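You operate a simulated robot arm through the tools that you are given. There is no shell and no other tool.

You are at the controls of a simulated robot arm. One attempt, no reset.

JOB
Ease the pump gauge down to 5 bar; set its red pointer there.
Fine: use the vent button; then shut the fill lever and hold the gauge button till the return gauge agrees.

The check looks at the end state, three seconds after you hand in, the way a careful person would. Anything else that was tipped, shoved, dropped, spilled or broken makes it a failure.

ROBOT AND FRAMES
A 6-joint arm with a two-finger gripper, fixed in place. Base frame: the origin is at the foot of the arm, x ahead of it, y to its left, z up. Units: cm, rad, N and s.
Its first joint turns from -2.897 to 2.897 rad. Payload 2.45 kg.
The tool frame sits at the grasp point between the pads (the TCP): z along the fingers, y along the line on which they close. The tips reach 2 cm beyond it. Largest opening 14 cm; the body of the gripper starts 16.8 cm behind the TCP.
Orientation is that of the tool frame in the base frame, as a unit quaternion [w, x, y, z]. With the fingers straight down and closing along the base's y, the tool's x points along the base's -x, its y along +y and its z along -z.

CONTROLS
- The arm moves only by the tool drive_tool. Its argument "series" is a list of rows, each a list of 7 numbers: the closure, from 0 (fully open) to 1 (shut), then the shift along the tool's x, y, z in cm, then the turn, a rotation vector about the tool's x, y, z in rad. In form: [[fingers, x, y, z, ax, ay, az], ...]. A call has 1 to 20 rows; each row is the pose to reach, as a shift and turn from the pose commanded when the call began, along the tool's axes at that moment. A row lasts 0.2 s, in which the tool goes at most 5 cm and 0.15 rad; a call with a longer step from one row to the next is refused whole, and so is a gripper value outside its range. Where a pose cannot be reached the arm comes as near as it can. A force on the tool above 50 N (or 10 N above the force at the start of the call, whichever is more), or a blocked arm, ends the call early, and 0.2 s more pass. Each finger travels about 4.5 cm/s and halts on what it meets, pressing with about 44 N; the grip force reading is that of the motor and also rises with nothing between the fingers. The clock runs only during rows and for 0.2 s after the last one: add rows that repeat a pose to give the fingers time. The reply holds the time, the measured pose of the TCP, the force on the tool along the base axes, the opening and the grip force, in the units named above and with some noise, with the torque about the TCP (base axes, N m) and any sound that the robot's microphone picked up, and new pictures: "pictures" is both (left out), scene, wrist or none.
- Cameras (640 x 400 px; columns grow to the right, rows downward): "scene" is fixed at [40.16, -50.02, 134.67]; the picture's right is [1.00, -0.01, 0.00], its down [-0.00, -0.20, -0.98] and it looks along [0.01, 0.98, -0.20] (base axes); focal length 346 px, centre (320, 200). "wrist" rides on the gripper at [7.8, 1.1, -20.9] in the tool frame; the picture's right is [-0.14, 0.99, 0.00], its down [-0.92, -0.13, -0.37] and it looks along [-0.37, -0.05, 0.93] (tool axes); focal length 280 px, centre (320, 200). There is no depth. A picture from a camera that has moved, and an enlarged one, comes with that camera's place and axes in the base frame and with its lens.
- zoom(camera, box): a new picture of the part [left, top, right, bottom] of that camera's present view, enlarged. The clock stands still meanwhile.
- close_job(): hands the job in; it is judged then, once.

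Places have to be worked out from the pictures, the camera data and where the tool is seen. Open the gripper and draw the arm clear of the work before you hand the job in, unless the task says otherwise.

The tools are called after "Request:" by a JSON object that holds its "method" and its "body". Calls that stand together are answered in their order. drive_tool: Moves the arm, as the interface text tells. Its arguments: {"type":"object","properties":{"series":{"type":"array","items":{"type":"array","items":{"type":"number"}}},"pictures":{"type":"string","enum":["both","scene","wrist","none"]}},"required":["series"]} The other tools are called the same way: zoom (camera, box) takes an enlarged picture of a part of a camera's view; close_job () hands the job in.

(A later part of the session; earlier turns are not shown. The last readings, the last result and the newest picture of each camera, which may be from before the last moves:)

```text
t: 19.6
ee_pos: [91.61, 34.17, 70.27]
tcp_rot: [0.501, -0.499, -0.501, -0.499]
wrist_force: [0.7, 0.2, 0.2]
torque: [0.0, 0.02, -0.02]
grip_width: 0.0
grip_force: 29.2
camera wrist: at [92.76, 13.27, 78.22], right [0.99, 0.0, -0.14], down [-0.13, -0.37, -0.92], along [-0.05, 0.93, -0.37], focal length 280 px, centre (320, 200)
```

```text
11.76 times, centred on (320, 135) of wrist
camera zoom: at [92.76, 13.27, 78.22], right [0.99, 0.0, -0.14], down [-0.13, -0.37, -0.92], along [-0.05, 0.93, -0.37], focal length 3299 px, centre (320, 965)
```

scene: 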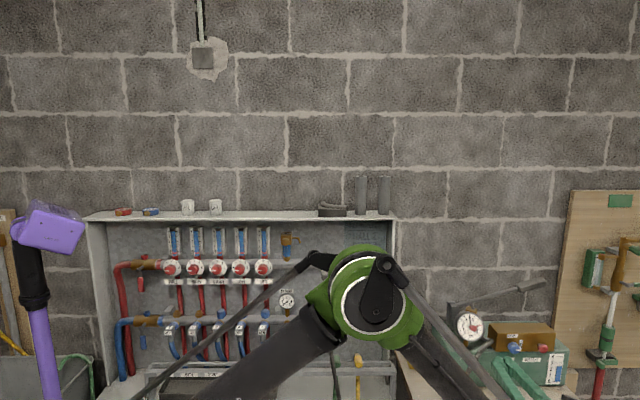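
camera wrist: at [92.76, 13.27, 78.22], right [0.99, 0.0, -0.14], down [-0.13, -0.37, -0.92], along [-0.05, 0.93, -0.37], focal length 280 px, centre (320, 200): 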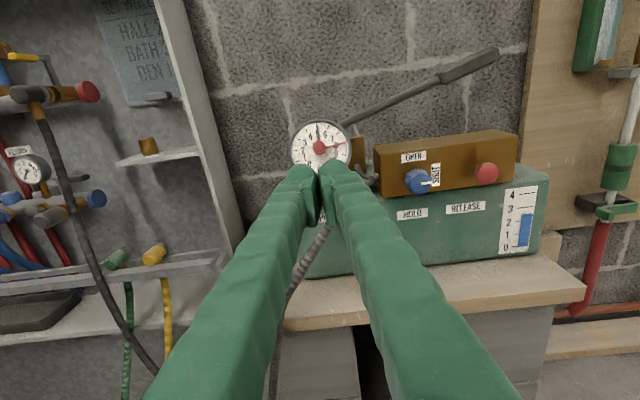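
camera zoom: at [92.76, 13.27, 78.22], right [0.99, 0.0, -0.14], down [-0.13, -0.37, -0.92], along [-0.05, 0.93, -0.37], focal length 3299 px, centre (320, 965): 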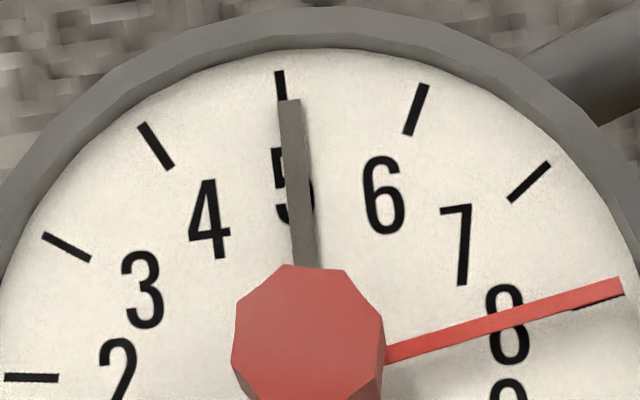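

Head-on the needle is 2.5° right of the 5 direction, so ≈5.08 — one more short vent tap will be needed later. While here I'll set the red pointer. The dial appears tilted up by 20° with its centre ≈(91.5, 54.4, 69.9) and the knob about 2.9 cm proud, so I tilt the tool 20° to match and open the fingers to about 5 cm well back from it.

Request:
{"method": "drive_tool", "body": {"series": [[0.9, 1.5, 0, 0, 0, -0.1163, 0], [0.8, 3.0, 0, 0, 0, -0.2327, 0], [0.7, 4.3, 0, 0, 0, -0.349, 0], [0.64, 4.3, 0, 2, 0, -0.349, 0], [0.64, 4.3, 0, 4, 0, -0.349, 0], [0.64, 4.3, 0, 5, 0, -0.349, 0], [0.64, 4.3, 0, 5, 0, -0.349, 0], [0.64, 4.3, 0, 5, 0, -0.349, 0]]}}

Request:
{"method": "zoom", "body": {"camera": "wrist", "box": [240, 40, 400, 200]}}

Request:
{"method": "zoom", "body": {"camera": "scene", "box": [430, 290, 560, 400]}}

```text
t: 21.4
ee_pos: [91.67, 39.19, 74.65]
tcp_rot: [-0.406, 0.579, 0.58, 0.405]
wrist_force: [-1.1, 0.0, 0.1]
torque: [-0.01, 0.01, -0.01]
grip_width: 5.02
grip_force: 0.1
camera wrist: at [92.81, 22.24, 89.26], right [0.99, -0.05, -0.13], down [-0.13, -0.66, -0.74], along [-0.05, 0.75, -0.66], focal length 280 px, centre (320, 200)
```

scene: 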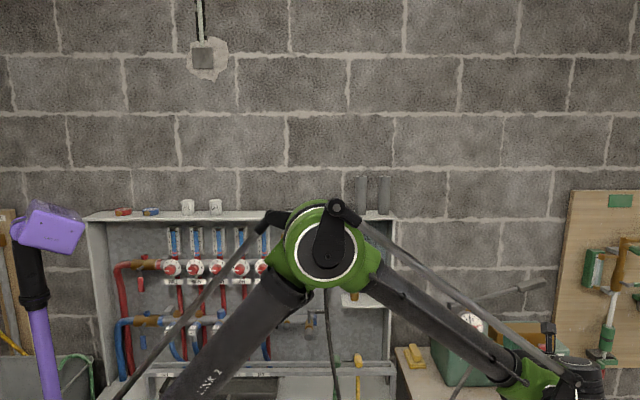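
wrist: 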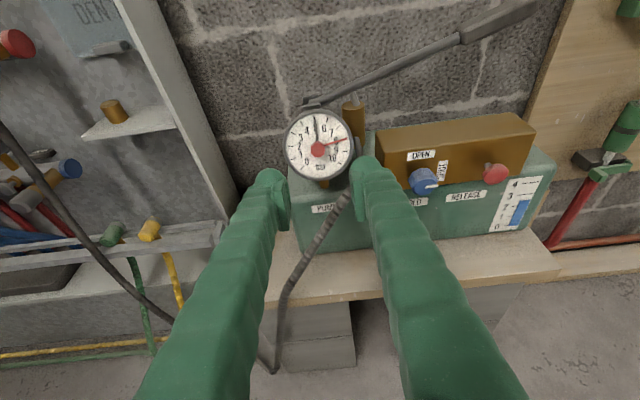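

```text
2.50 times, centred on (320, 120) of wrist
camera zoom: at [92.81, 22.24, 89.26], right [0.99, -0.05, -0.13], down [-0.13, -0.66, -0.74], along [-0.05, 0.75, -0.66], focal length 701 px, centre (320, 400)
```

zoom: 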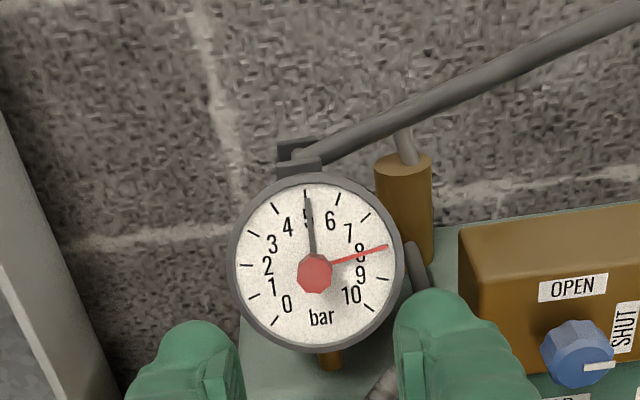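

```text
3.64 times, centred on (495, 345) of scene
camera zoom: at [40.16, -50.02, 134.67], right [1.0, -0.01, 0.0], down [0.0, -0.2, -0.98], along [0.01, 0.98, -0.2], focal length 1260 px, centre (-316, -327)
```

zoom: 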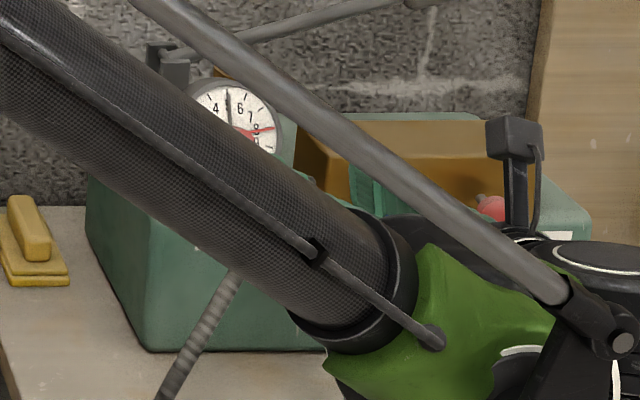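

Request:
{"method": "zoom", "body": {"camera": "wrist", "box": [280, 104, 360, 192]}}

```text
4.55 times, centred on (320, 148) of wrist
camera zoom: at [92.81, 22.24, 89.26], right [0.99, -0.05, -0.13], down [-0.13, -0.66, -0.74], along [-0.05, 0.75, -0.66], focal length 1274 px, centre (320, 436)
```

zoom: 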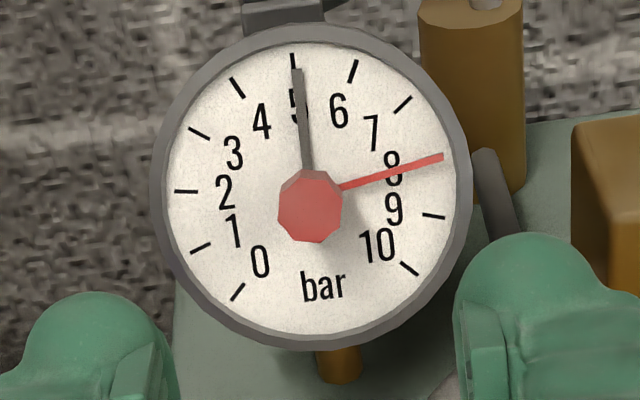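

The view is now square-on to the dial (ellipse ratio ≈1), so the tool axis matches the gauge's axis. I centre on the knob, pre-roll the tool +0.7 rad clockwise to leave room for the turn, and come in to 9 cm from the dial.

Request:
{"method": "drive_tool", "body": {"series": [[0.64, 0.3, -0.1, 1.5, 0, 0, 0.14], [0.64, 0.65, -0.12, 3, 0, 0, 0.28], [0.64, 0.65, -0.12, 4.5, 0, 0, 0.42], [0.64, 0.65, -0.12, 6, 0, 0, 0.56], [0.64, 0.65, -0.12, 7.4, 0, 0, 0.7], [0.64, 0.65, -0.12, 7.4, 0, 0, 0.7], [0.64, 0.65, -0.12, 7.4, 0, 0, 0.7]]}}

Request:
{"method": "zoom", "body": {"camera": "wrist", "box": [220, 80, 420, 240]}}

Request:
{"method": "zoom", "body": {"camera": "scene", "box": [440, 290, 520, 360]}}

```text
t: 23.0
ee_pos: [91.57, 46.32, 72.68]
tcp_rot: [-0.52, 0.743, 0.345, 0.242]
wrist_force: [0.2, -0.5, -0.3]
torque: [-0.02, 0.0, 0.01]
grip_width: 5.07
grip_force: 0.1
camera wrist: at [97.48, 28.51, 84.92], right [0.67, -0.25, -0.7], down [-0.69, -0.56, -0.46], along [-0.28, 0.79, -0.55], focal length 280 px, centre (320, 200)
```

scene: 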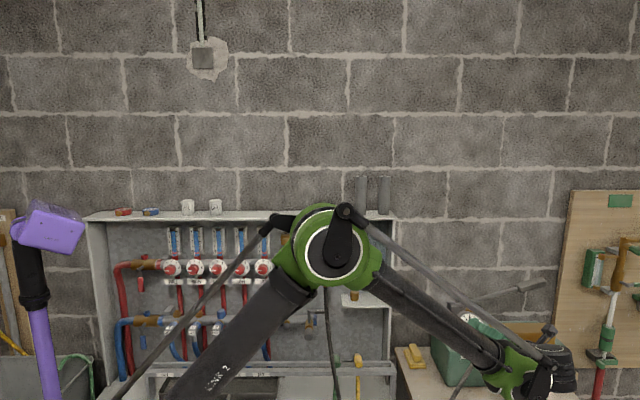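
wrist: 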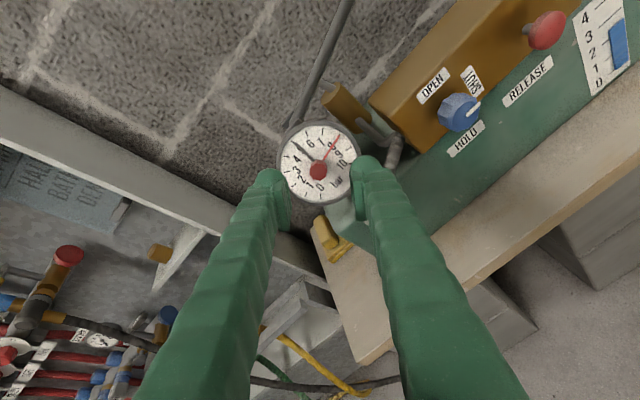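

```text
2.50 times, centred on (320, 160) of wrist
camera zoom: at [97.48, 28.51, 84.92], right [0.67, -0.25, -0.7], down [-0.69, -0.56, -0.46], along [-0.28, 0.79, -0.55], focal length 701 px, centre (320, 300)
```

zoom: 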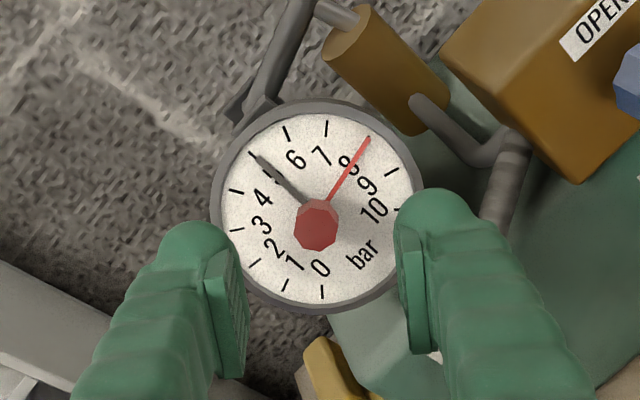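

```text
5.71 times, centred on (480, 325) of scene
camera zoom: at [40.16, -50.02, 134.67], right [1.0, -0.01, 0.0], down [0.0, -0.2, -0.98], along [0.01, 0.98, -0.2], focal length 1980 px, centre (-594, -514)
```

zoom: 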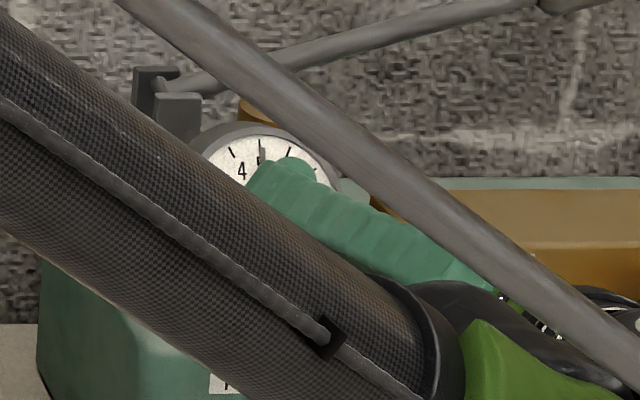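

The alignment checks out: predicted dial centre (320,164), seen (319.4,163.9). I narrow the fingers to 3.6 cm and advance 4 cm, then check again.

Request:
{"method": "drive_tool", "body": {"series": [[0.74, 0, 0, 0.5, 0, 0, 0], [0.74, 0, 0, 1.5, 0, 0, 0], [0.74, 0, 0, 2.5, 0, 0, 0], [0.74, 0, 0, 3.5, 0, 0, 0], [0.74, 0, 0, 4.0, 0, 0, 0], [0.74, 0, 0, 4.0, 0, 0, 0]], "pictures": "wrist"}}

Request:
{"method": "zoom", "body": {"camera": "wrist", "box": [240, 100, 400, 240]}}

Request:
{"method": "zoom", "body": {"camera": "scene", "box": [440, 290, 520, 360]}}

```text
t: 24.4
ee_pos: [91.47, 50.02, 71.21]
tcp_rot: [-0.52, 0.742, 0.346, 0.241]
wrist_force: [-0.5, 0.4, -0.2]
torque: [-0.01, 0.05, -0.01]
grip_width: 3.65
grip_force: 0.2
camera wrist: at [97.42, 32.23, 83.55], right [0.67, -0.25, -0.7], down [-0.69, -0.56, -0.46], along [-0.27, 0.79, -0.55], focal length 280 px, centre (320, 200)
```

wrist: 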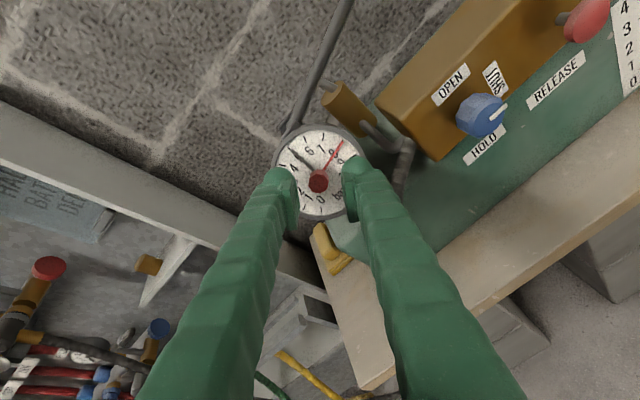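

```text
2.86 times, centred on (320, 170) of wrist
camera zoom: at [97.42, 32.23, 83.55], right [0.67, -0.25, -0.7], down [-0.69, -0.56, -0.46], along [-0.27, 0.79, -0.55], focal length 801 px, centre (320, 286)
```

zoom: 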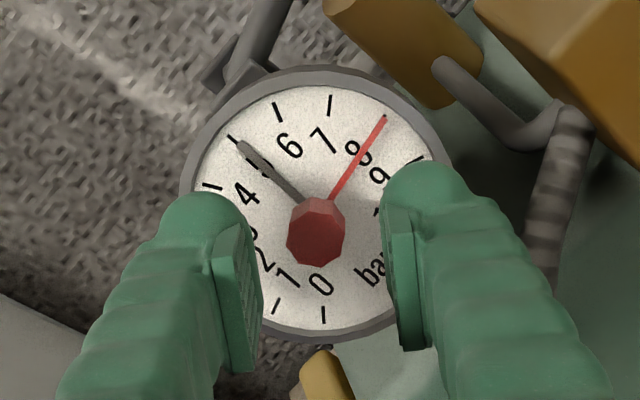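

```text
5.71 times, centred on (480, 325) of scene
camera zoom: at [40.16, -50.02, 134.67], right [1.0, -0.01, 0.0], down [0.0, -0.2, -0.98], along [0.01, 0.98, -0.2], focal length 1980 px, centre (-594, -514)
```

zoom: 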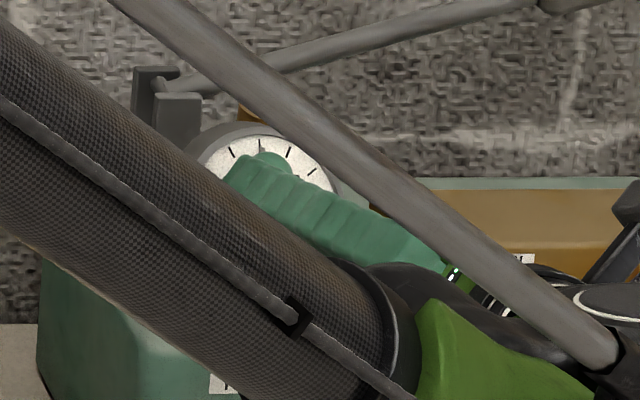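

Still aligned (knob ~1 mm left of centre). I advance the final 1.8 cm with a 1 mm correction.

Request:
{"method": "drive_tool", "body": {"series": [[0.74, 0, -0.1, 0.6, 0, 0, 0], [0.74, 0, -0.1, 1.2, 0, 0, 0], [0.74, 0, -0.1, 1.8, 0, 0, 0], [0.74, 0, -0.1, 1.8, 0, 0, 0]], "pictures": "wrist"}}

Request:
{"method": "zoom", "body": {"camera": "wrist", "box": [240, 110, 400, 250]}}

Request:
{"method": "zoom", "body": {"camera": "scene", "box": [450, 300, 500, 345]}}

```text
t: 25.4
ee_pos: [91.43, 51.77, 70.69]
tcp_rot: [-0.519, 0.744, 0.345, 0.242]
wrist_force: [-0.6, -0.2, 0.1]
torque: [0.01, 0.02, 0.01]
grip_width: 3.64
grip_force: 0.0
camera wrist: at [97.39, 33.96, 82.96], right [0.67, -0.25, -0.7], down [-0.69, -0.56, -0.46], along [-0.27, 0.79, -0.55], focal length 280 px, centre (320, 200)
```

wrist: 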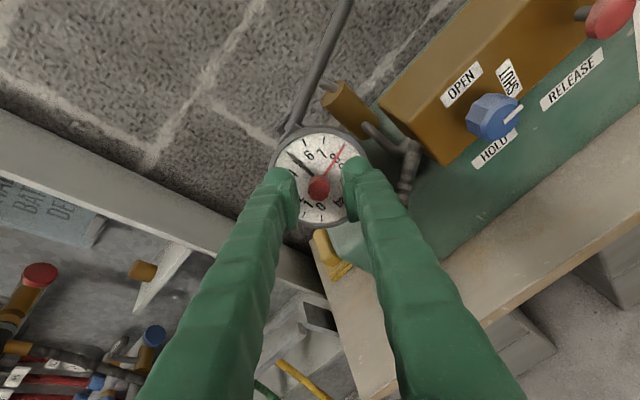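

```text
2.86 times, centred on (320, 180) of wrist
camera zoom: at [97.39, 33.96, 82.96], right [0.67, -0.25, -0.7], down [-0.69, -0.56, -0.46], along [-0.27, 0.79, -0.55], focal length 801 px, centre (320, 257)
```

zoom: 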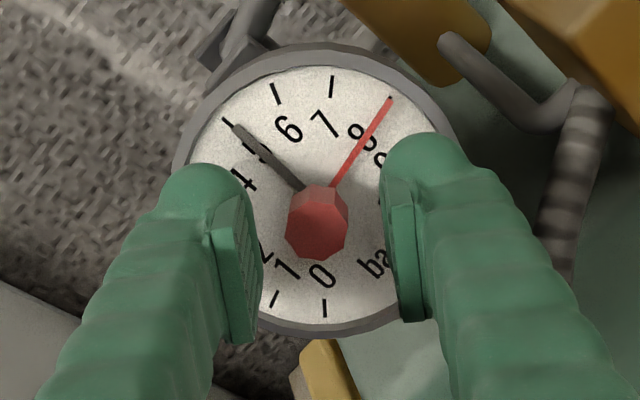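

```text
8.89 times, centred on (475, 322) of scene
camera zoom: at [40.16, -50.02, 134.67], right [1.0, -0.01, 0.0], down [0.0, -0.2, -0.98], along [0.01, 0.98, -0.2], focal length 3080 px, centre (-1058, -889)
```

zoom: 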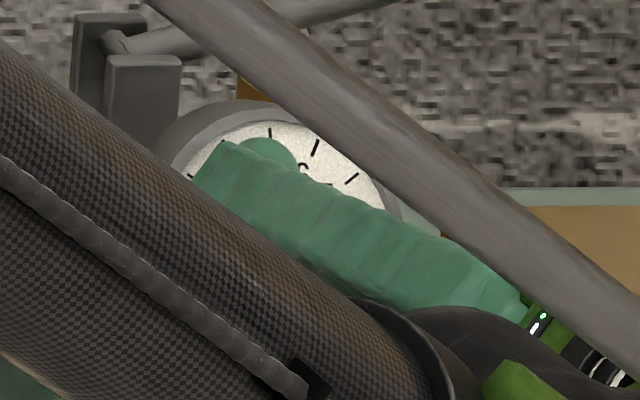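

The knob sits ~1.5 cm deep between the pads. I close the fingers on it.

Request:
{"method": "drive_tool", "body": {"series": [[0.82, 0, 0, 0, 0, 0, 0], [0.9, 0, 0, 0, 0, 0, 0], [1, 0, 0, 0, 0, 0, 0], [1, 0, 0, 0, 0, 0, 0]], "pictures": "wrist"}}

Request:
{"method": "zoom", "body": {"camera": "wrist", "box": [240, 110, 400, 250]}}

```text
t: 26.4
ee_pos: [91.47, 51.8, 70.8]
tcp_rot: [-0.52, 0.743, 0.346, 0.242]
wrist_force: [-5.7, 0.6, 5.2]
torque: [0.05, 0.01, 0.01]
grip_width: 1.65
grip_force: 42.4
camera wrist: at [97.34, 33.99, 83.0], right [0.67, -0.25, -0.7], down [-0.69, -0.56, -0.46], along [-0.28, 0.79, -0.55], focal length 280 px, centre (320, 200)
```

wrist: 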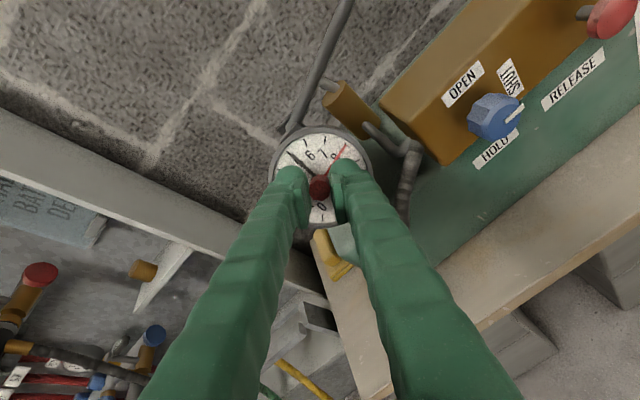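

```text
2.86 times, centred on (320, 180) of wrist
camera zoom: at [97.34, 33.99, 83.0], right [0.67, -0.25, -0.7], down [-0.69, -0.56, -0.46], along [-0.28, 0.79, -0.55], focal length 801 px, centre (320, 257)
```

zoom: 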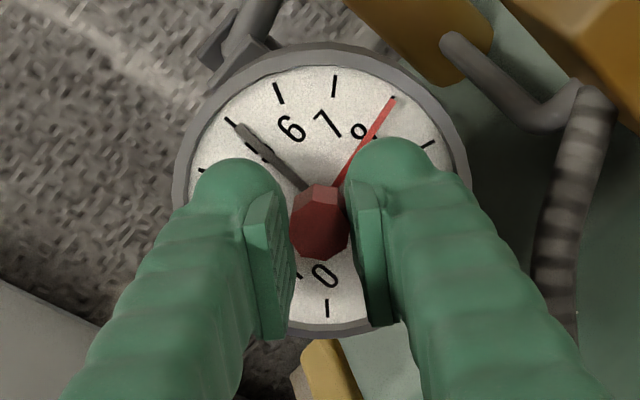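

Gripped (1.65 cm wide), with a small side force of ~7 N that I relieve by 1 mm. I now turn the knob counter-clockwise about 1.27 rad and check.

Request:
{"method": "drive_tool", "body": {"series": [[1, 0, -0.1, 0, 0, 0, 0], [1, 0, -0.1, 0, 0, 0, -0.13], [1, 0, -0.1, 0, 0, 0, -0.26], [1, 0, -0.1, 0, 0, 0, -0.39], [1, 0, -0.1, 0, 0, 0, -0.52], [1, 0, -0.1, 0, 0, 0, -0.65], [1, 0, -0.1, 0, 0, 0, -0.78], [1, 0, -0.1, 0, 0, 0, -0.91], [1, 0, -0.1, 0, 0, 0, -1.04], [1, 0, -0.1, 0, 0, 0, -1.17], [1, 0, -0.1, 0, 0, 0, -1.27], [1, 0, -0.1, 0, 0, 0, -1.27]]}}

Request:
{"method": "zoom", "body": {"camera": "wrist", "box": [240, 110, 400, 250]}}

Request:
{"method": "zoom", "body": {"camera": "scene", "box": [450, 300, 500, 345]}}

```text
t: 29.0
ee_pos: [91.54, 51.78, 70.7]
tcp_rot: [-0.274, 0.392, 0.72, 0.503]
wrist_force: [25.4, 10.2, 1.0]
torque: [-0.02, -0.08, -0.27]
grip_width: 1.65
grip_force: 42.4
camera wrist: at [88.25, 34.62, 84.78], right [0.91, 0.14, 0.39], down [0.39, -0.64, -0.67], along [0.15, 0.76, -0.63], focal length 280 px, centre (320, 200)
```

scene: 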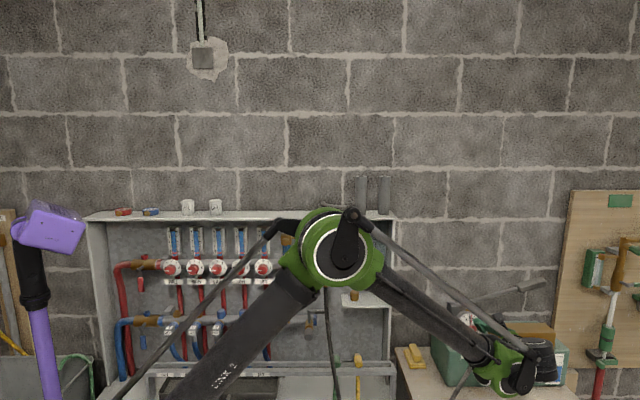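
wrist: 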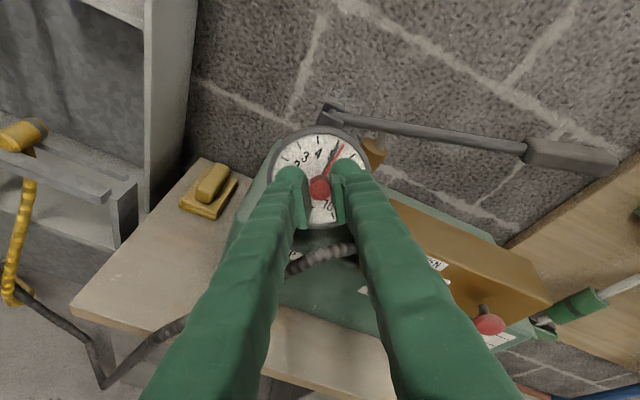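

```text
2.86 times, centred on (320, 180) of wrist
camera zoom: at [88.25, 34.62, 84.78], right [0.91, 0.14, 0.39], down [0.39, -0.64, -0.67], along [0.15, 0.76, -0.63], focal length 801 px, centre (320, 257)
```

zoom: 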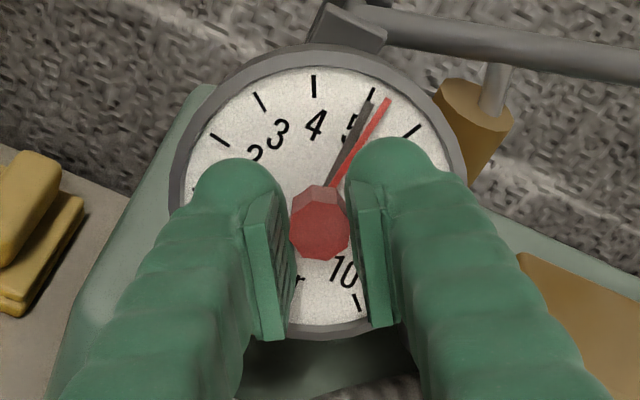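

```text
8.89 times, centred on (475, 322) of scene
camera zoom: at [40.16, -50.02, 134.67], right [1.0, -0.01, 0.0], down [0.0, -0.2, -0.98], along [0.01, 0.98, -0.2], focal length 3080 px, centre (-1058, -889)
```

zoom: 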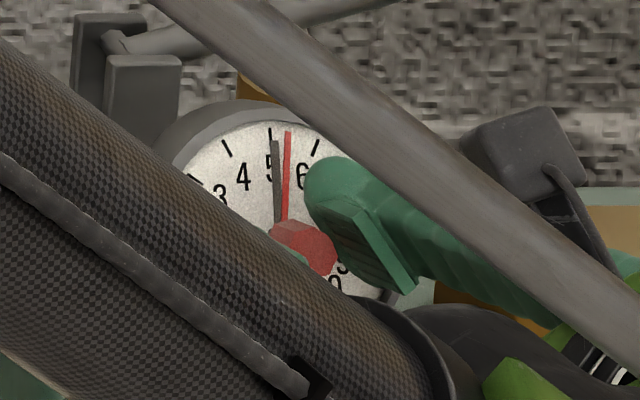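

The pointer has come round to ≈5.3 and a 24 N side load has built up along the finger axis. I relieve it with a 1.5 mm shift and turn another 0.13 rad.

Request:
{"method": "drive_tool", "body": {"series": [[1, 0, 0.1, 0, 0, 0, 0], [1, 0, 0.15, 0, 0, 0, -0.06], [1, 0, 0.15, 0, 0, 0, -0.12], [1, 0, 0.15, 0, 0, 0, -0.13]], "pictures": "none"}}

Request:
{"method": "zoom", "body": {"camera": "wrist", "box": [240, 110, 400, 250]}}

Request:
{"method": "zoom", "body": {"camera": "scene", "box": [455, 308, 490, 340]}}

```text
t: 30.0
ee_pos: [91.6, 51.67, 70.75]
tcp_rot: [-0.241, 0.346, 0.743, 0.52]
wrist_force: [10.5, -1.0, -6.9]
torque: [-0.04, -0.03, -0.09]
grip_width: 1.66
grip_force: 42.7
```

```text
2.86 times, centred on (320, 180) of wrist
camera zoom: at [87.4, 34.46, 84.35], right [0.85, 0.18, 0.5], down [0.5, -0.62, -0.61], along [0.2, 0.77, -0.61], focal length 801 px, centre (320, 257)
```

zoom: 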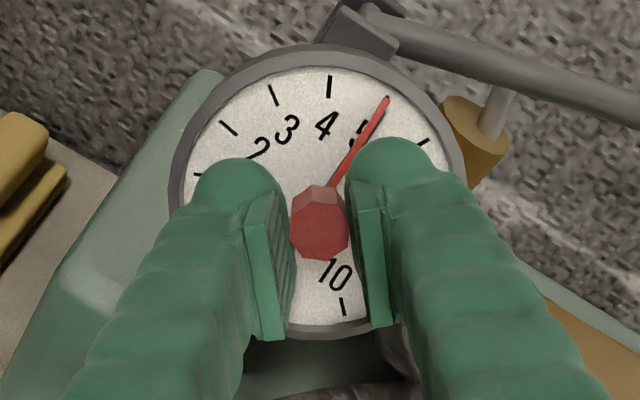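

```text
12.50 times, centred on (472, 324) of scene
camera zoom: at [40.16, -50.02, 134.67], right [1.0, -0.01, 0.0], down [0.0, -0.2, -0.98], along [0.01, 0.98, -0.2], focal length 4332 px, centre (-1586, -1350)
```

zoom: 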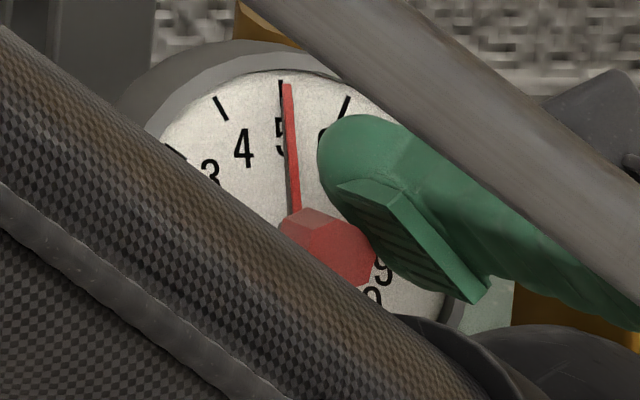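

The red pointer now lies over the needle, at ≈5.0 by the scene view. I relieve the remaining 12 N sideways force before letting go.

Request:
{"method": "drive_tool", "body": {"series": [[1, -0.06, 0.02, 0, 0, 0, 0], [1, -0.1, 0.03, 0, 0, 0, 0], [1, -0.1, 0.03, 0, 0, 0, 0]], "pictures": "none"}}

Request:
{"method": "zoom", "body": {"camera": "scene", "box": [455, 308, 490, 340]}}

```text
t: 30.8
ee_pos: [91.59, 51.84, 70.77]
tcp_rot: [-0.243, 0.345, 0.743, 0.52]
wrist_force: [-9.5, -10.3, -9.6]
torque: [-0.03, 0.07, 0.2]
grip_width: 1.64
grip_force: 42.1
```

```text
12.50 times, centred on (472, 324) of scene
camera zoom: at [40.16, -50.02, 134.67], right [1.0, -0.01, 0.0], down [0.0, -0.2, -0.98], along [0.01, 0.98, -0.2], focal length 4332 px, centre (-1586, -1350)
```

zoom: 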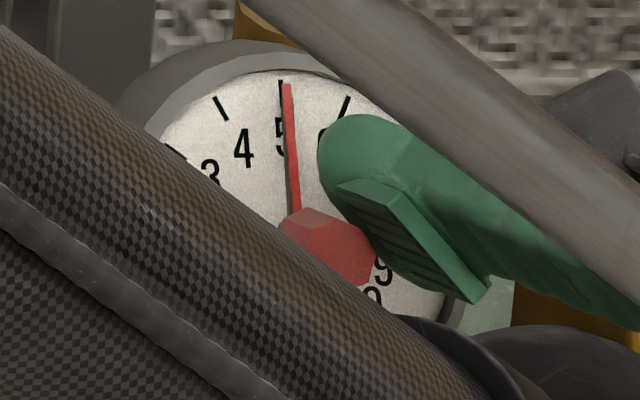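

The forces are just millimetre-level stiffness noise; the pointer is in place. I open the fingers and back straight out along the knob axis.

Request:
{"method": "drive_tool", "body": {"series": [[0.85, 0, 0, 0, 0, 0, 0], [0.72, 0, 0, 0, 0, 0, 0], [0.72, 0, 0, 0, 0, 0, 0], [0.72, 0, 0, -1, 0, 0, 0], [0.72, 0, 0, -2.5, 0, 0, 0], [0.72, 0, 0, -5, 0, 0, 0], [0.72, 0, 0, -8, 0, 0, 0], [0.72, 0, 0, -8, 0, 0, 0.14], [0.72, 0, 0, -8, 0, 0, 0.28], [0.72, 0, 0, -8, 0, 0, 0.42], [0.72, 0, 0, -8, 0, 0, 0.56], [0.72, 0, 0, -8, 0, 0, 0.7], [0.72, 0, 0, -8, 0, 0, 0.7]]}}

Request:
{"method": "zoom", "body": {"camera": "wrist", "box": [280, 110, 360, 190]}}

```text
t: 33.6
ee_pos: [91.6, 44.16, 73.57]
tcp_rot: [-0.406, 0.58, 0.579, 0.405]
wrist_force: [-0.2, -0.3, -0.2]
torque: [0.01, 0.0, -0.04]
grip_width: 3.92
grip_force: 0.2
camera wrist: at [92.77, 27.33, 88.2], right [0.99, -0.05, -0.13], down [-0.13, -0.66, -0.74], along [-0.05, 0.75, -0.66], focal length 280 px, centre (320, 200)
```

scene: 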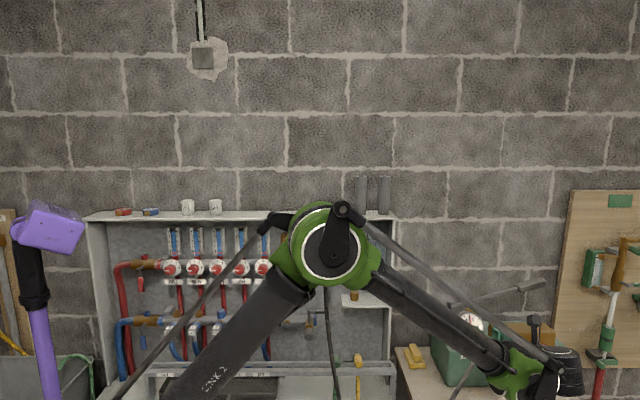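
wrist: 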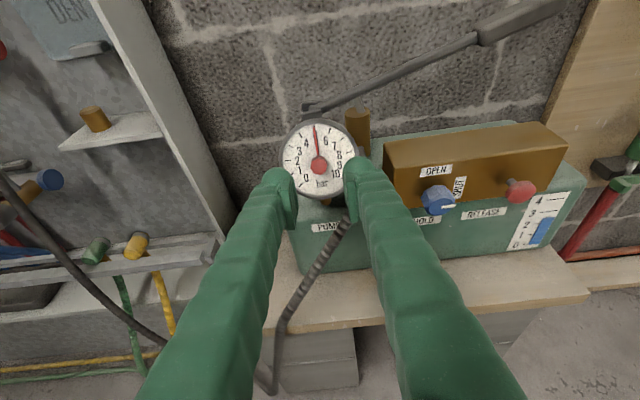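

```text
5.00 times, centred on (320, 150) of wrist
camera zoom: at [92.77, 27.33, 88.2], right [0.99, -0.05, -0.13], down [-0.13, -0.66, -0.74], along [-0.05, 0.75, -0.66], focal length 1402 px, centre (320, 450)
```

zoom: 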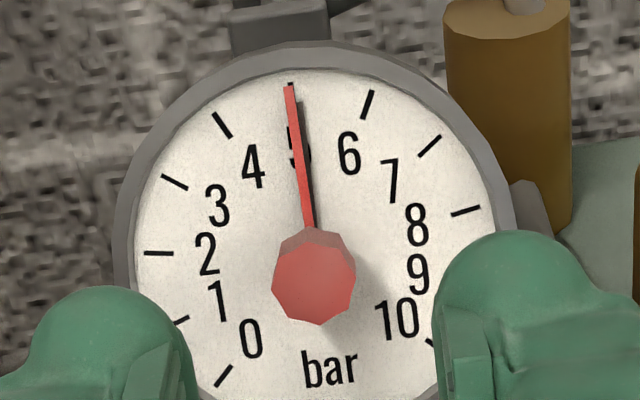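

The red pointer sits right on 5 (−8.5° against the dial's 5 direction of −8.2°). The needle is still ~2° right of it (≈5.07), so one more brief vent tap is due. I back away from the pump and level the tool.

Request:
{"method": "drive_tool", "body": {"series": [[0.8, 0, 0, -4, 0, 0, 0], [0.9, 0, 0, -8, 0, 0, 0], [1, 0, 0, -10, 0, 0.1163, 0], [1, 0, 0, -10, 0, 0.2327, 0], [1, 0, 0, -10, 0, 0.349, 0], [1, 0, 0, -10, 0, 0.349, 0]], "pictures": "none"}}

```text
t: 35.0
ee_pos: [91.63, 34.87, 76.89]
tcp_rot: [-0.499, 0.501, 0.5, 0.5]
wrist_force: [1.2, 0.9, 1.0]
torque: [-0.03, 0.01, -0.02]
grip_width: 0.0
grip_force: 29.4
```

I traverse back to the vent's line, level and still clear of the cabinet.

Request:
{"method": "drive_tool", "body": {"series": [[1, 1.09, -3.94, 0, 0, 0, 0], [1, 2.18, -7.87, 0, 0, 0, 0], [1, 3.27, -11.8, 0, 0, 0, 0], [1, 4.36, -15.74, 0, 0, 0, 0], [1, 5.45, -19.68, 0, 0, 0, 0], [1, 6.54, -23.6, 0, 0, 0, 0], [1, 7.63, -27.5, 0, 0, 0, 0], [1, 8.72, -31.5, 0, 0, 0, 0], [1, 9.81, -35.4, 0, 0, 0, 0], [1, 10.9, -39.4, 0, 0, 0, 0], [1, 12, -43.3, 0, 0, 0, 0], [1, 13.1, -47.2, 0, 0, 0, 0], [1, 14.2, -51.2, 0, 0, 0, 0], [1, 15.3, -55.1, 0, 0, 0, 0], [1, 16.4, -59.0, 0, 0, 0, 0], [1, 17.4, -62.95, 0, 0, 0, 0], [1, 17.4, -62.95, 0, 0, 0, 0]], "pictures": "scene"}}

Request:
{"method": "zoom", "body": {"camera": "scene", "box": [456, 310, 484, 338]}}

```text
t: 38.6
ee_pos: [28.56, 34.82, 94.39]
tcp_rot: [-0.5, 0.499, 0.501, 0.499]
wrist_force: [-1.0, 0.7, -0.3]
torque: [-0.01, -0.01, 0.03]
grip_width: 0.02
grip_force: 29.3
```

scene: 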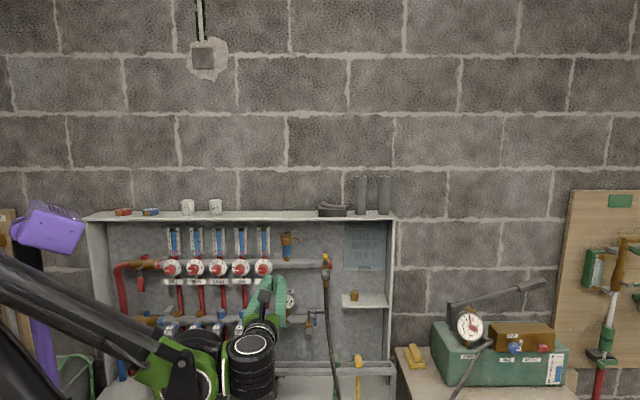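

```text
14.29 times, centred on (470, 324) of scene
camera zoom: at [40.16, -50.02, 134.67], right [1.0, -0.01, 0.0], down [0.0, -0.2, -0.98], along [0.01, 0.98, -0.2], focal length 4950 px, centre (-1823, -1571)
```

zoom: 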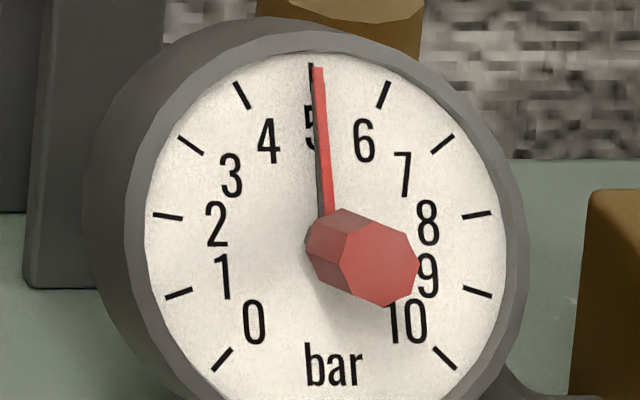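

The red pointer agrees with the 5 axis in the scene view also (−4.3°), and the needle is nearly hidden behind it at about 5.05. I go back in to just short of the vent button.

Request:
{"method": "drive_tool", "body": {"series": [[1, 0, 0, 4.2, 0, 0, 0], [1, 0, 0, 8.4, 0, 0, 0], [1, 0, 0, 12.6, 0, 0, 0], [1, 0, 0, 16.8, 0, 0, 0], [1, 0, 0, 21, 0, 0, 0], [1, 0, 0, 25.2, 0, 0, 0], [1, 0, 0, 29.4, 0, 0, 0], [1, 0, 0.05, 32, 0, 0, 0], [1, 0, 0.05, 33.5, 0, 0, 0], [1, 0, 0.05, 33.5, 0, 0, 0]], "pictures": "wrist"}}

```text
t: 40.8
ee_pos: [28.66, 68.36, 94.38]
tcp_rot: [-0.5, 0.5, 0.5, 0.5]
wrist_force: [-0.3, -0.6, 0.5]
torque: [-0.01, -0.03, -0.03]
grip_width: 0.01
grip_force: 29.4
camera wrist: at [29.85, 47.47, 102.32], right [0.99, 0.0, -0.14], down [-0.13, -0.37, -0.92], along [-0.05, 0.93, -0.37], focal length 280 px, centre (320, 200)
```

wrist: 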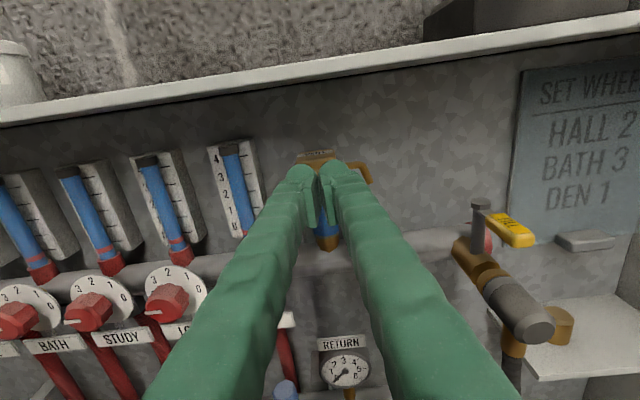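

In position. I give the button one quick tap.

Request:
{"method": "drive_tool", "body": {"series": [[1, 0, 0, 0.5, 0, 0, 0], [1, 0, 0, 0.85, 0, 0, 0], [1, 0, 0, 0, 0, 0, 0], [1, 0, 0, -0.5, 0, 0, 0]], "pictures": "none"}}

Request:
{"method": "zoom", "body": {"camera": "scene", "box": [456, 310, 484, 338]}}

Request:
{"method": "zoom", "body": {"camera": "scene", "box": [464, 312, 476, 328]}}

```text
t: 41.8
ee_pos: [28.66, 67.88, 94.38]
tcp_rot: [-0.499, 0.501, 0.5, 0.5]
wrist_force: [-0.3, -0.6, 0.7]
torque: [-0.02, 0.03, -0.03]
grip_width: 0.0
grip_force: 29.5
heard: click
```

```text
14.29 times, centred on (470, 324) of scene
camera zoom: at [40.16, -50.02, 134.67], right [1.0, -0.01, 0.0], down [0.0, -0.2, -0.98], along [0.01, 0.98, -0.2], focal length 4950 px, centre (-1823, -1571)
```

zoom: 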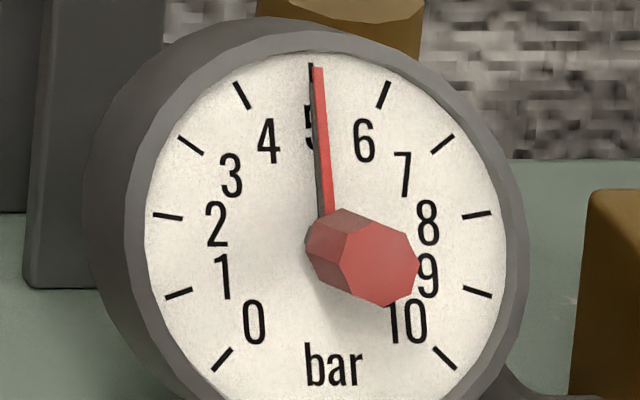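

```text
16.00 times, centred on (470, 320) of scene
camera zoom: at [40.16, -50.02, 134.67], right [1.0, -0.01, 0.0], down [0.0, -0.2, -0.98], along [0.01, 0.98, -0.2], focal length 5544 px, centre (-2080, -1720)
```

zoom: 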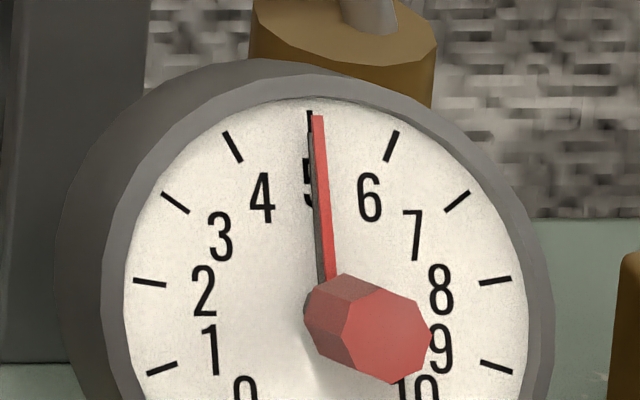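

Needle and red pointer now run parallel at the 5 axis — reading ≈5.0. Next is the fill lever; I back off a little and zoom in for its exact geometry.

Request:
{"method": "drive_tool", "body": {"series": [[1, 0, 0, -4, 0, 0, 0], [1, 0, 0, -8, 0, 0, 0], [1, 0, 0, -10, 0, 0, 0], [1, 0, 0, -10, 0, 0, 0]], "pictures": "wrist"}}

Request:
{"method": "zoom", "body": {"camera": "wrist", "box": [415, 155, 495, 235]}}

Request:
{"method": "zoom", "body": {"camera": "scene", "box": [456, 310, 484, 338]}}

```text
t: 42.8
ee_pos: [28.8, 57.75, 94.51]
tcp_rot: [-0.5, 0.5, 0.5, 0.5]
wrist_force: [-0.1, -0.7, -0.8]
torque: [0.0, 0.03, 0.02]
grip_width: 0.01
grip_force: 29.8
camera wrist: at [29.91, 36.92, 102.42], right [0.99, 0.0, -0.14], down [-0.13, -0.37, -0.92], along [-0.05, 0.93, -0.37], focal length 280 px, centre (320, 200)
```

wrist: 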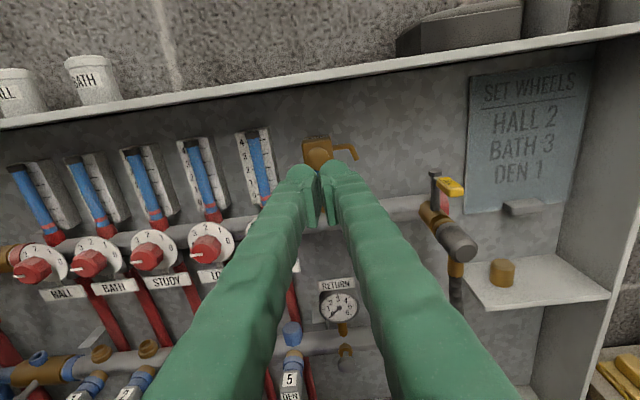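

```text
5.00 times, centred on (455, 195) of wrist
camera zoom: at [29.91, 36.92, 102.42], right [0.99, 0.0, -0.14], down [-0.13, -0.37, -0.92], along [-0.05, 0.93, -0.37], focal length 1402 px, centre (-355, 225)
```

zoom: 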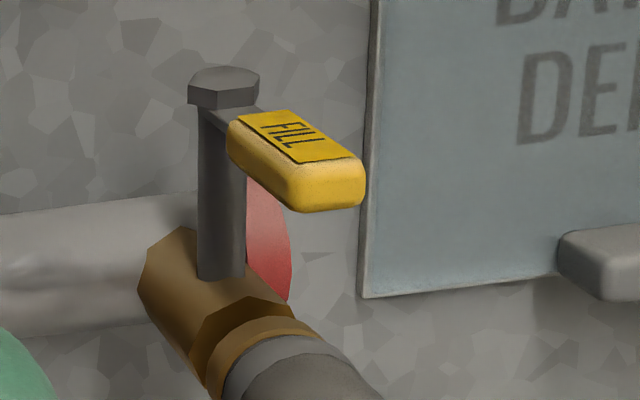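

```text
14.29 times, centred on (470, 324) of scene
camera zoom: at [40.16, -50.02, 134.67], right [1.0, -0.01, 0.0], down [0.0, -0.2, -0.98], along [0.01, 0.98, -0.2], focal length 4950 px, centre (-1823, -1571)
```

zoom: 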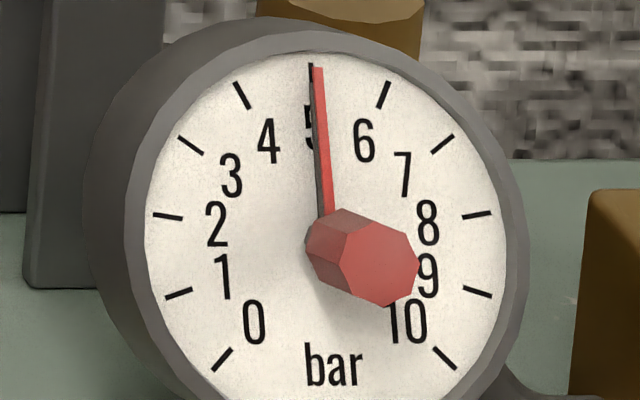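

FILL's tag reads the same way along its handle as DRAIN's, so shutting means swinging the handle from −y round to +x like DRAIN. The stem is ≈(43.25, 71.5) and the handle tip ≈ y 65.7, z ≈ 89.8. I move the closed fingers to the left side of the handle.

Request:
{"method": "drive_tool", "body": {"series": [[1, -1.2, 2.8, 0, 0, 0, 0], [1, -2.4, 5.6, 0, 0, 0, 0], [1, -3.6, 8.4, 0, 0, 0, 0], [1, -4.7, 10.9, 0, 0, 0, 0], [1, -4.7, 10.9, 2.5, 0, 0, 0], [1, -4.7, 10.9, 5, 0, 0, 0], [1, -4.7, 10.9, 6, 0, 0, 0], [1, -4.7, 10.9, 6, 0, 0, 0]]}}

Request:
{"method": "zoom", "body": {"camera": "wrist", "box": [270, 110, 400, 230]}}

Request:
{"method": "zoom", "body": {"camera": "scene", "box": [290, 230, 370, 290]}}

```text
t: 44.6
ee_pos: [39.62, 63.8, 89.69]
tcp_rot: [0.5, -0.5, -0.5, -0.5]
wrist_force: [0.7, 0.1, -0.4]
torque: [0.0, 0.03, -0.01]
grip_width: 0.01
grip_force: 29.5
camera wrist: at [40.78, 42.96, 97.67], right [0.99, 0.0, -0.14], down [-0.13, -0.37, -0.92], along [-0.05, 0.93, -0.37], focal length 280 px, centre (320, 200)
```

scene: 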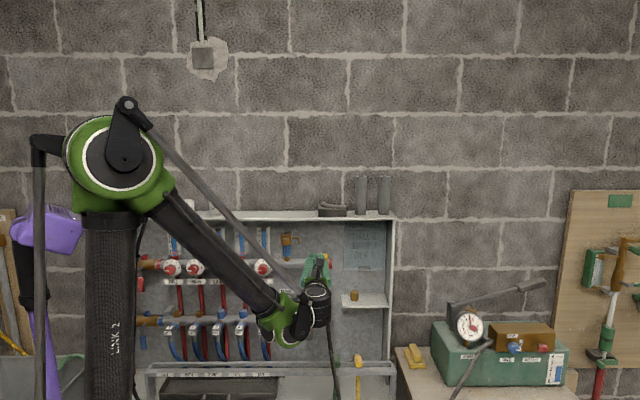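
wrist: 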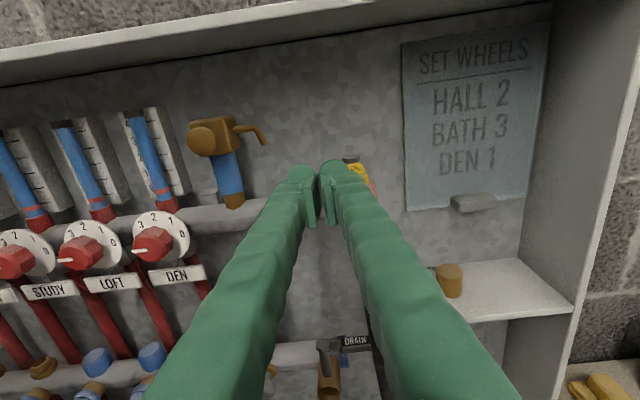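

```text
3.33 times, centred on (335, 170) of wrist
camera zoom: at [40.78, 42.96, 97.67], right [0.99, 0.0, -0.14], down [-0.13, -0.37, -0.92], along [-0.05, 0.93, -0.37], focal length 935 px, centre (270, 300)
```

zoom: 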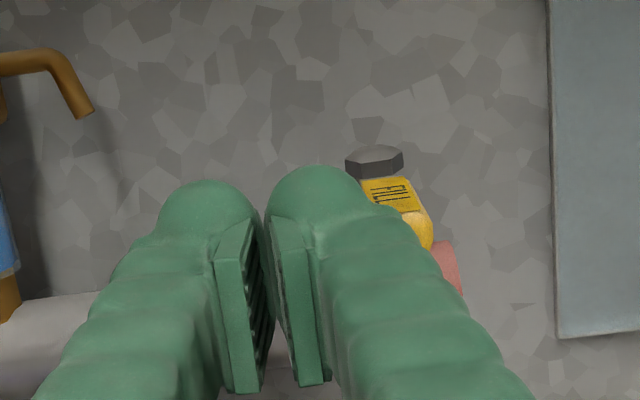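

```text
6.67 times, centred on (330, 260) of scene
camera zoom: at [40.16, -50.02, 134.67], right [1.0, -0.01, 0.0], down [0.0, -0.2, -0.98], along [0.01, 0.98, -0.2], focal length 2310 px, centre (253, -200)
```

zoom: 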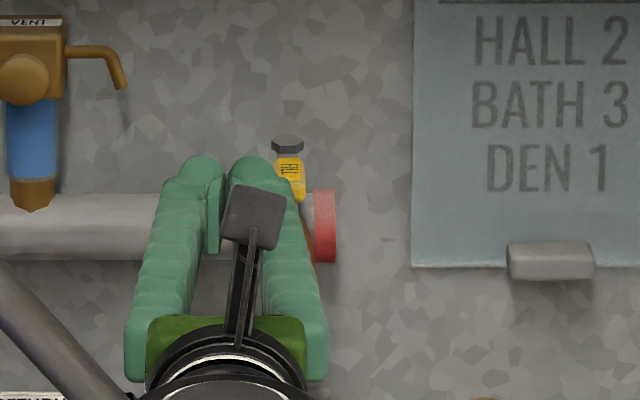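

The finger bulbs are wider than the pads, so before overlapping with the handle I shift 0.8 cm left and then move forward beside it.

Request:
{"method": "drive_tool", "body": {"series": [[1, 0, -0.8, 0, 0, 0, 0], [1, 0, -0.8, 1.2, 0, 0, 0], [1, 0, -0.8, 2.4, 0, 0, 0], [1, 0, -0.8, 2.4, 0, 0, 0]], "pictures": "none"}}

Request:
{"method": "zoom", "body": {"camera": "wrist", "box": [270, 110, 400, 230]}}

Request:
{"method": "zoom", "body": {"camera": "scene", "box": [290, 230, 370, 290]}}

```text
t: 45.6
ee_pos: [38.78, 66.28, 89.64]
tcp_rot: [0.5, -0.5, -0.5, -0.5]
wrist_force: [-0.7, 0.3, -0.3]
torque: [-0.01, -0.03, 0.01]
grip_width: 0.01
grip_force: 29.2
```

```text
3.33 times, centred on (335, 170) of wrist
camera zoom: at [39.95, 45.37, 97.61], right [0.99, 0.0, -0.14], down [-0.13, -0.37, -0.92], along [-0.05, 0.93, -0.37], focal length 935 px, centre (270, 300)
```

zoom: 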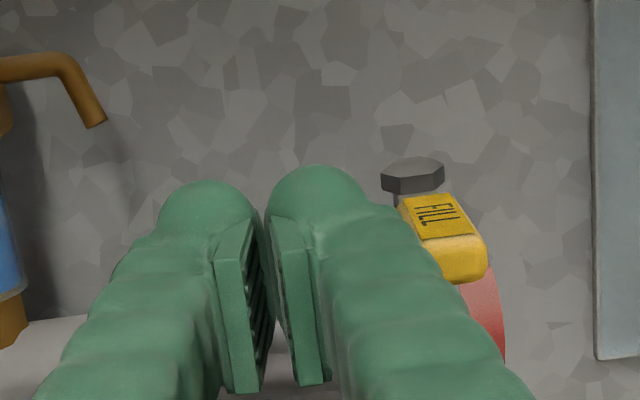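

```text
6.67 times, centred on (330, 260) of scene
camera zoom: at [40.16, -50.02, 134.67], right [1.0, -0.01, 0.0], down [0.0, -0.2, -0.98], along [0.01, 0.98, -0.2], focal length 2310 px, centre (253, -200)
```

zoom: 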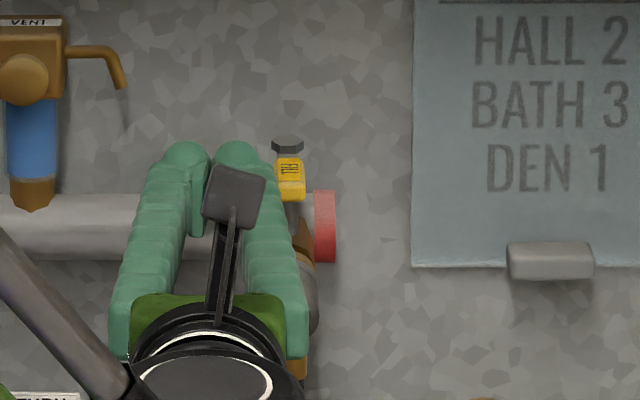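

The finger is beside the handle with ~0.7 cm gap. I push it to the right through about the first half of its quarter turn.

Request:
{"method": "drive_tool", "body": {"series": [[1, 0, 0.67, -0.08, 0, 0, 0], [1, 0, 1.1, -0.25, 0, 0, 0], [1, 0, 1.45, -0.38, 0, 0, 0], [1, 0, 1.9, -0.46, 0, 0, 0], [1, 0, 2.33, -0.51, 0, 0, 0], [1, 0, 2.8, -0.52, 0, 0, 0], [1, 0, 3.2, -0.5, 0, 0, 0], [1, 0, 3.6, -0.44, 0, 0, 0], [1, 0, 4.04, -0.34, 0, 0, 0], [1, 0, 4.04, -0.34, 0, 0, 0]], "pictures": "none"}}

Request:
{"method": "zoom", "body": {"camera": "wrist", "box": [270, 110, 400, 230]}}

Request:
{"method": "zoom", "body": {"camera": "scene", "box": [290, 230, 370, 290]}}

```text
t: 47.8
ee_pos: [42.79, 65.94, 89.58]
tcp_rot: [0.501, -0.499, -0.5, -0.5]
wrist_force: [0.3, 0.1, -0.3]
torque: [-0.04, 0.03, -0.02]
grip_width: 0.02
grip_force: 28.8
```

```text
3.33 times, centred on (335, 170) of wrist
camera zoom: at [44.01, 45.02, 97.64], right [0.99, 0.0, -0.14], down [-0.13, -0.37, -0.92], along [-0.05, 0.93, -0.37], focal length 935 px, centre (270, 300)
```

zoom: 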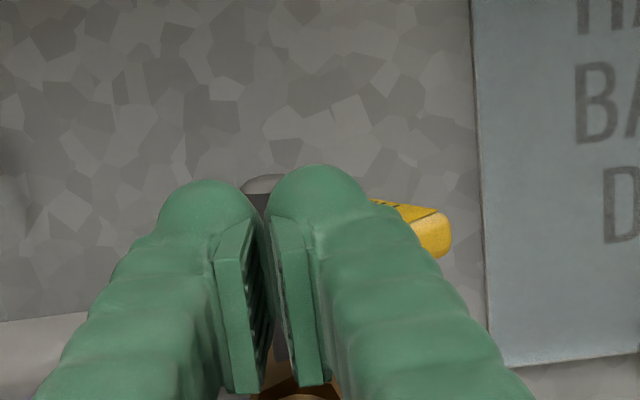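

```text
6.67 times, centred on (330, 260) of scene
camera zoom: at [40.16, -50.02, 134.67], right [1.0, -0.01, 0.0], down [0.0, -0.2, -0.98], along [0.01, 0.98, -0.2], focal length 2310 px, centre (253, -200)
```

zoom: 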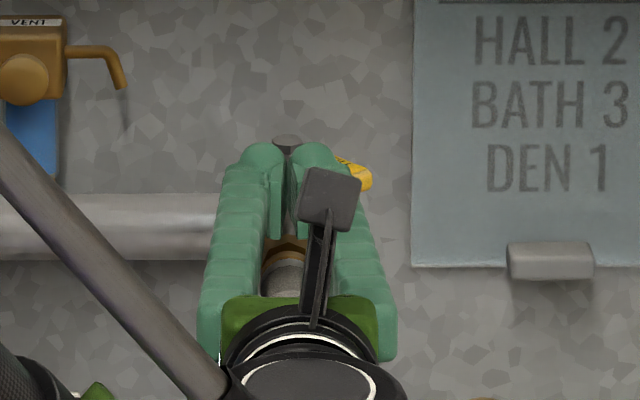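

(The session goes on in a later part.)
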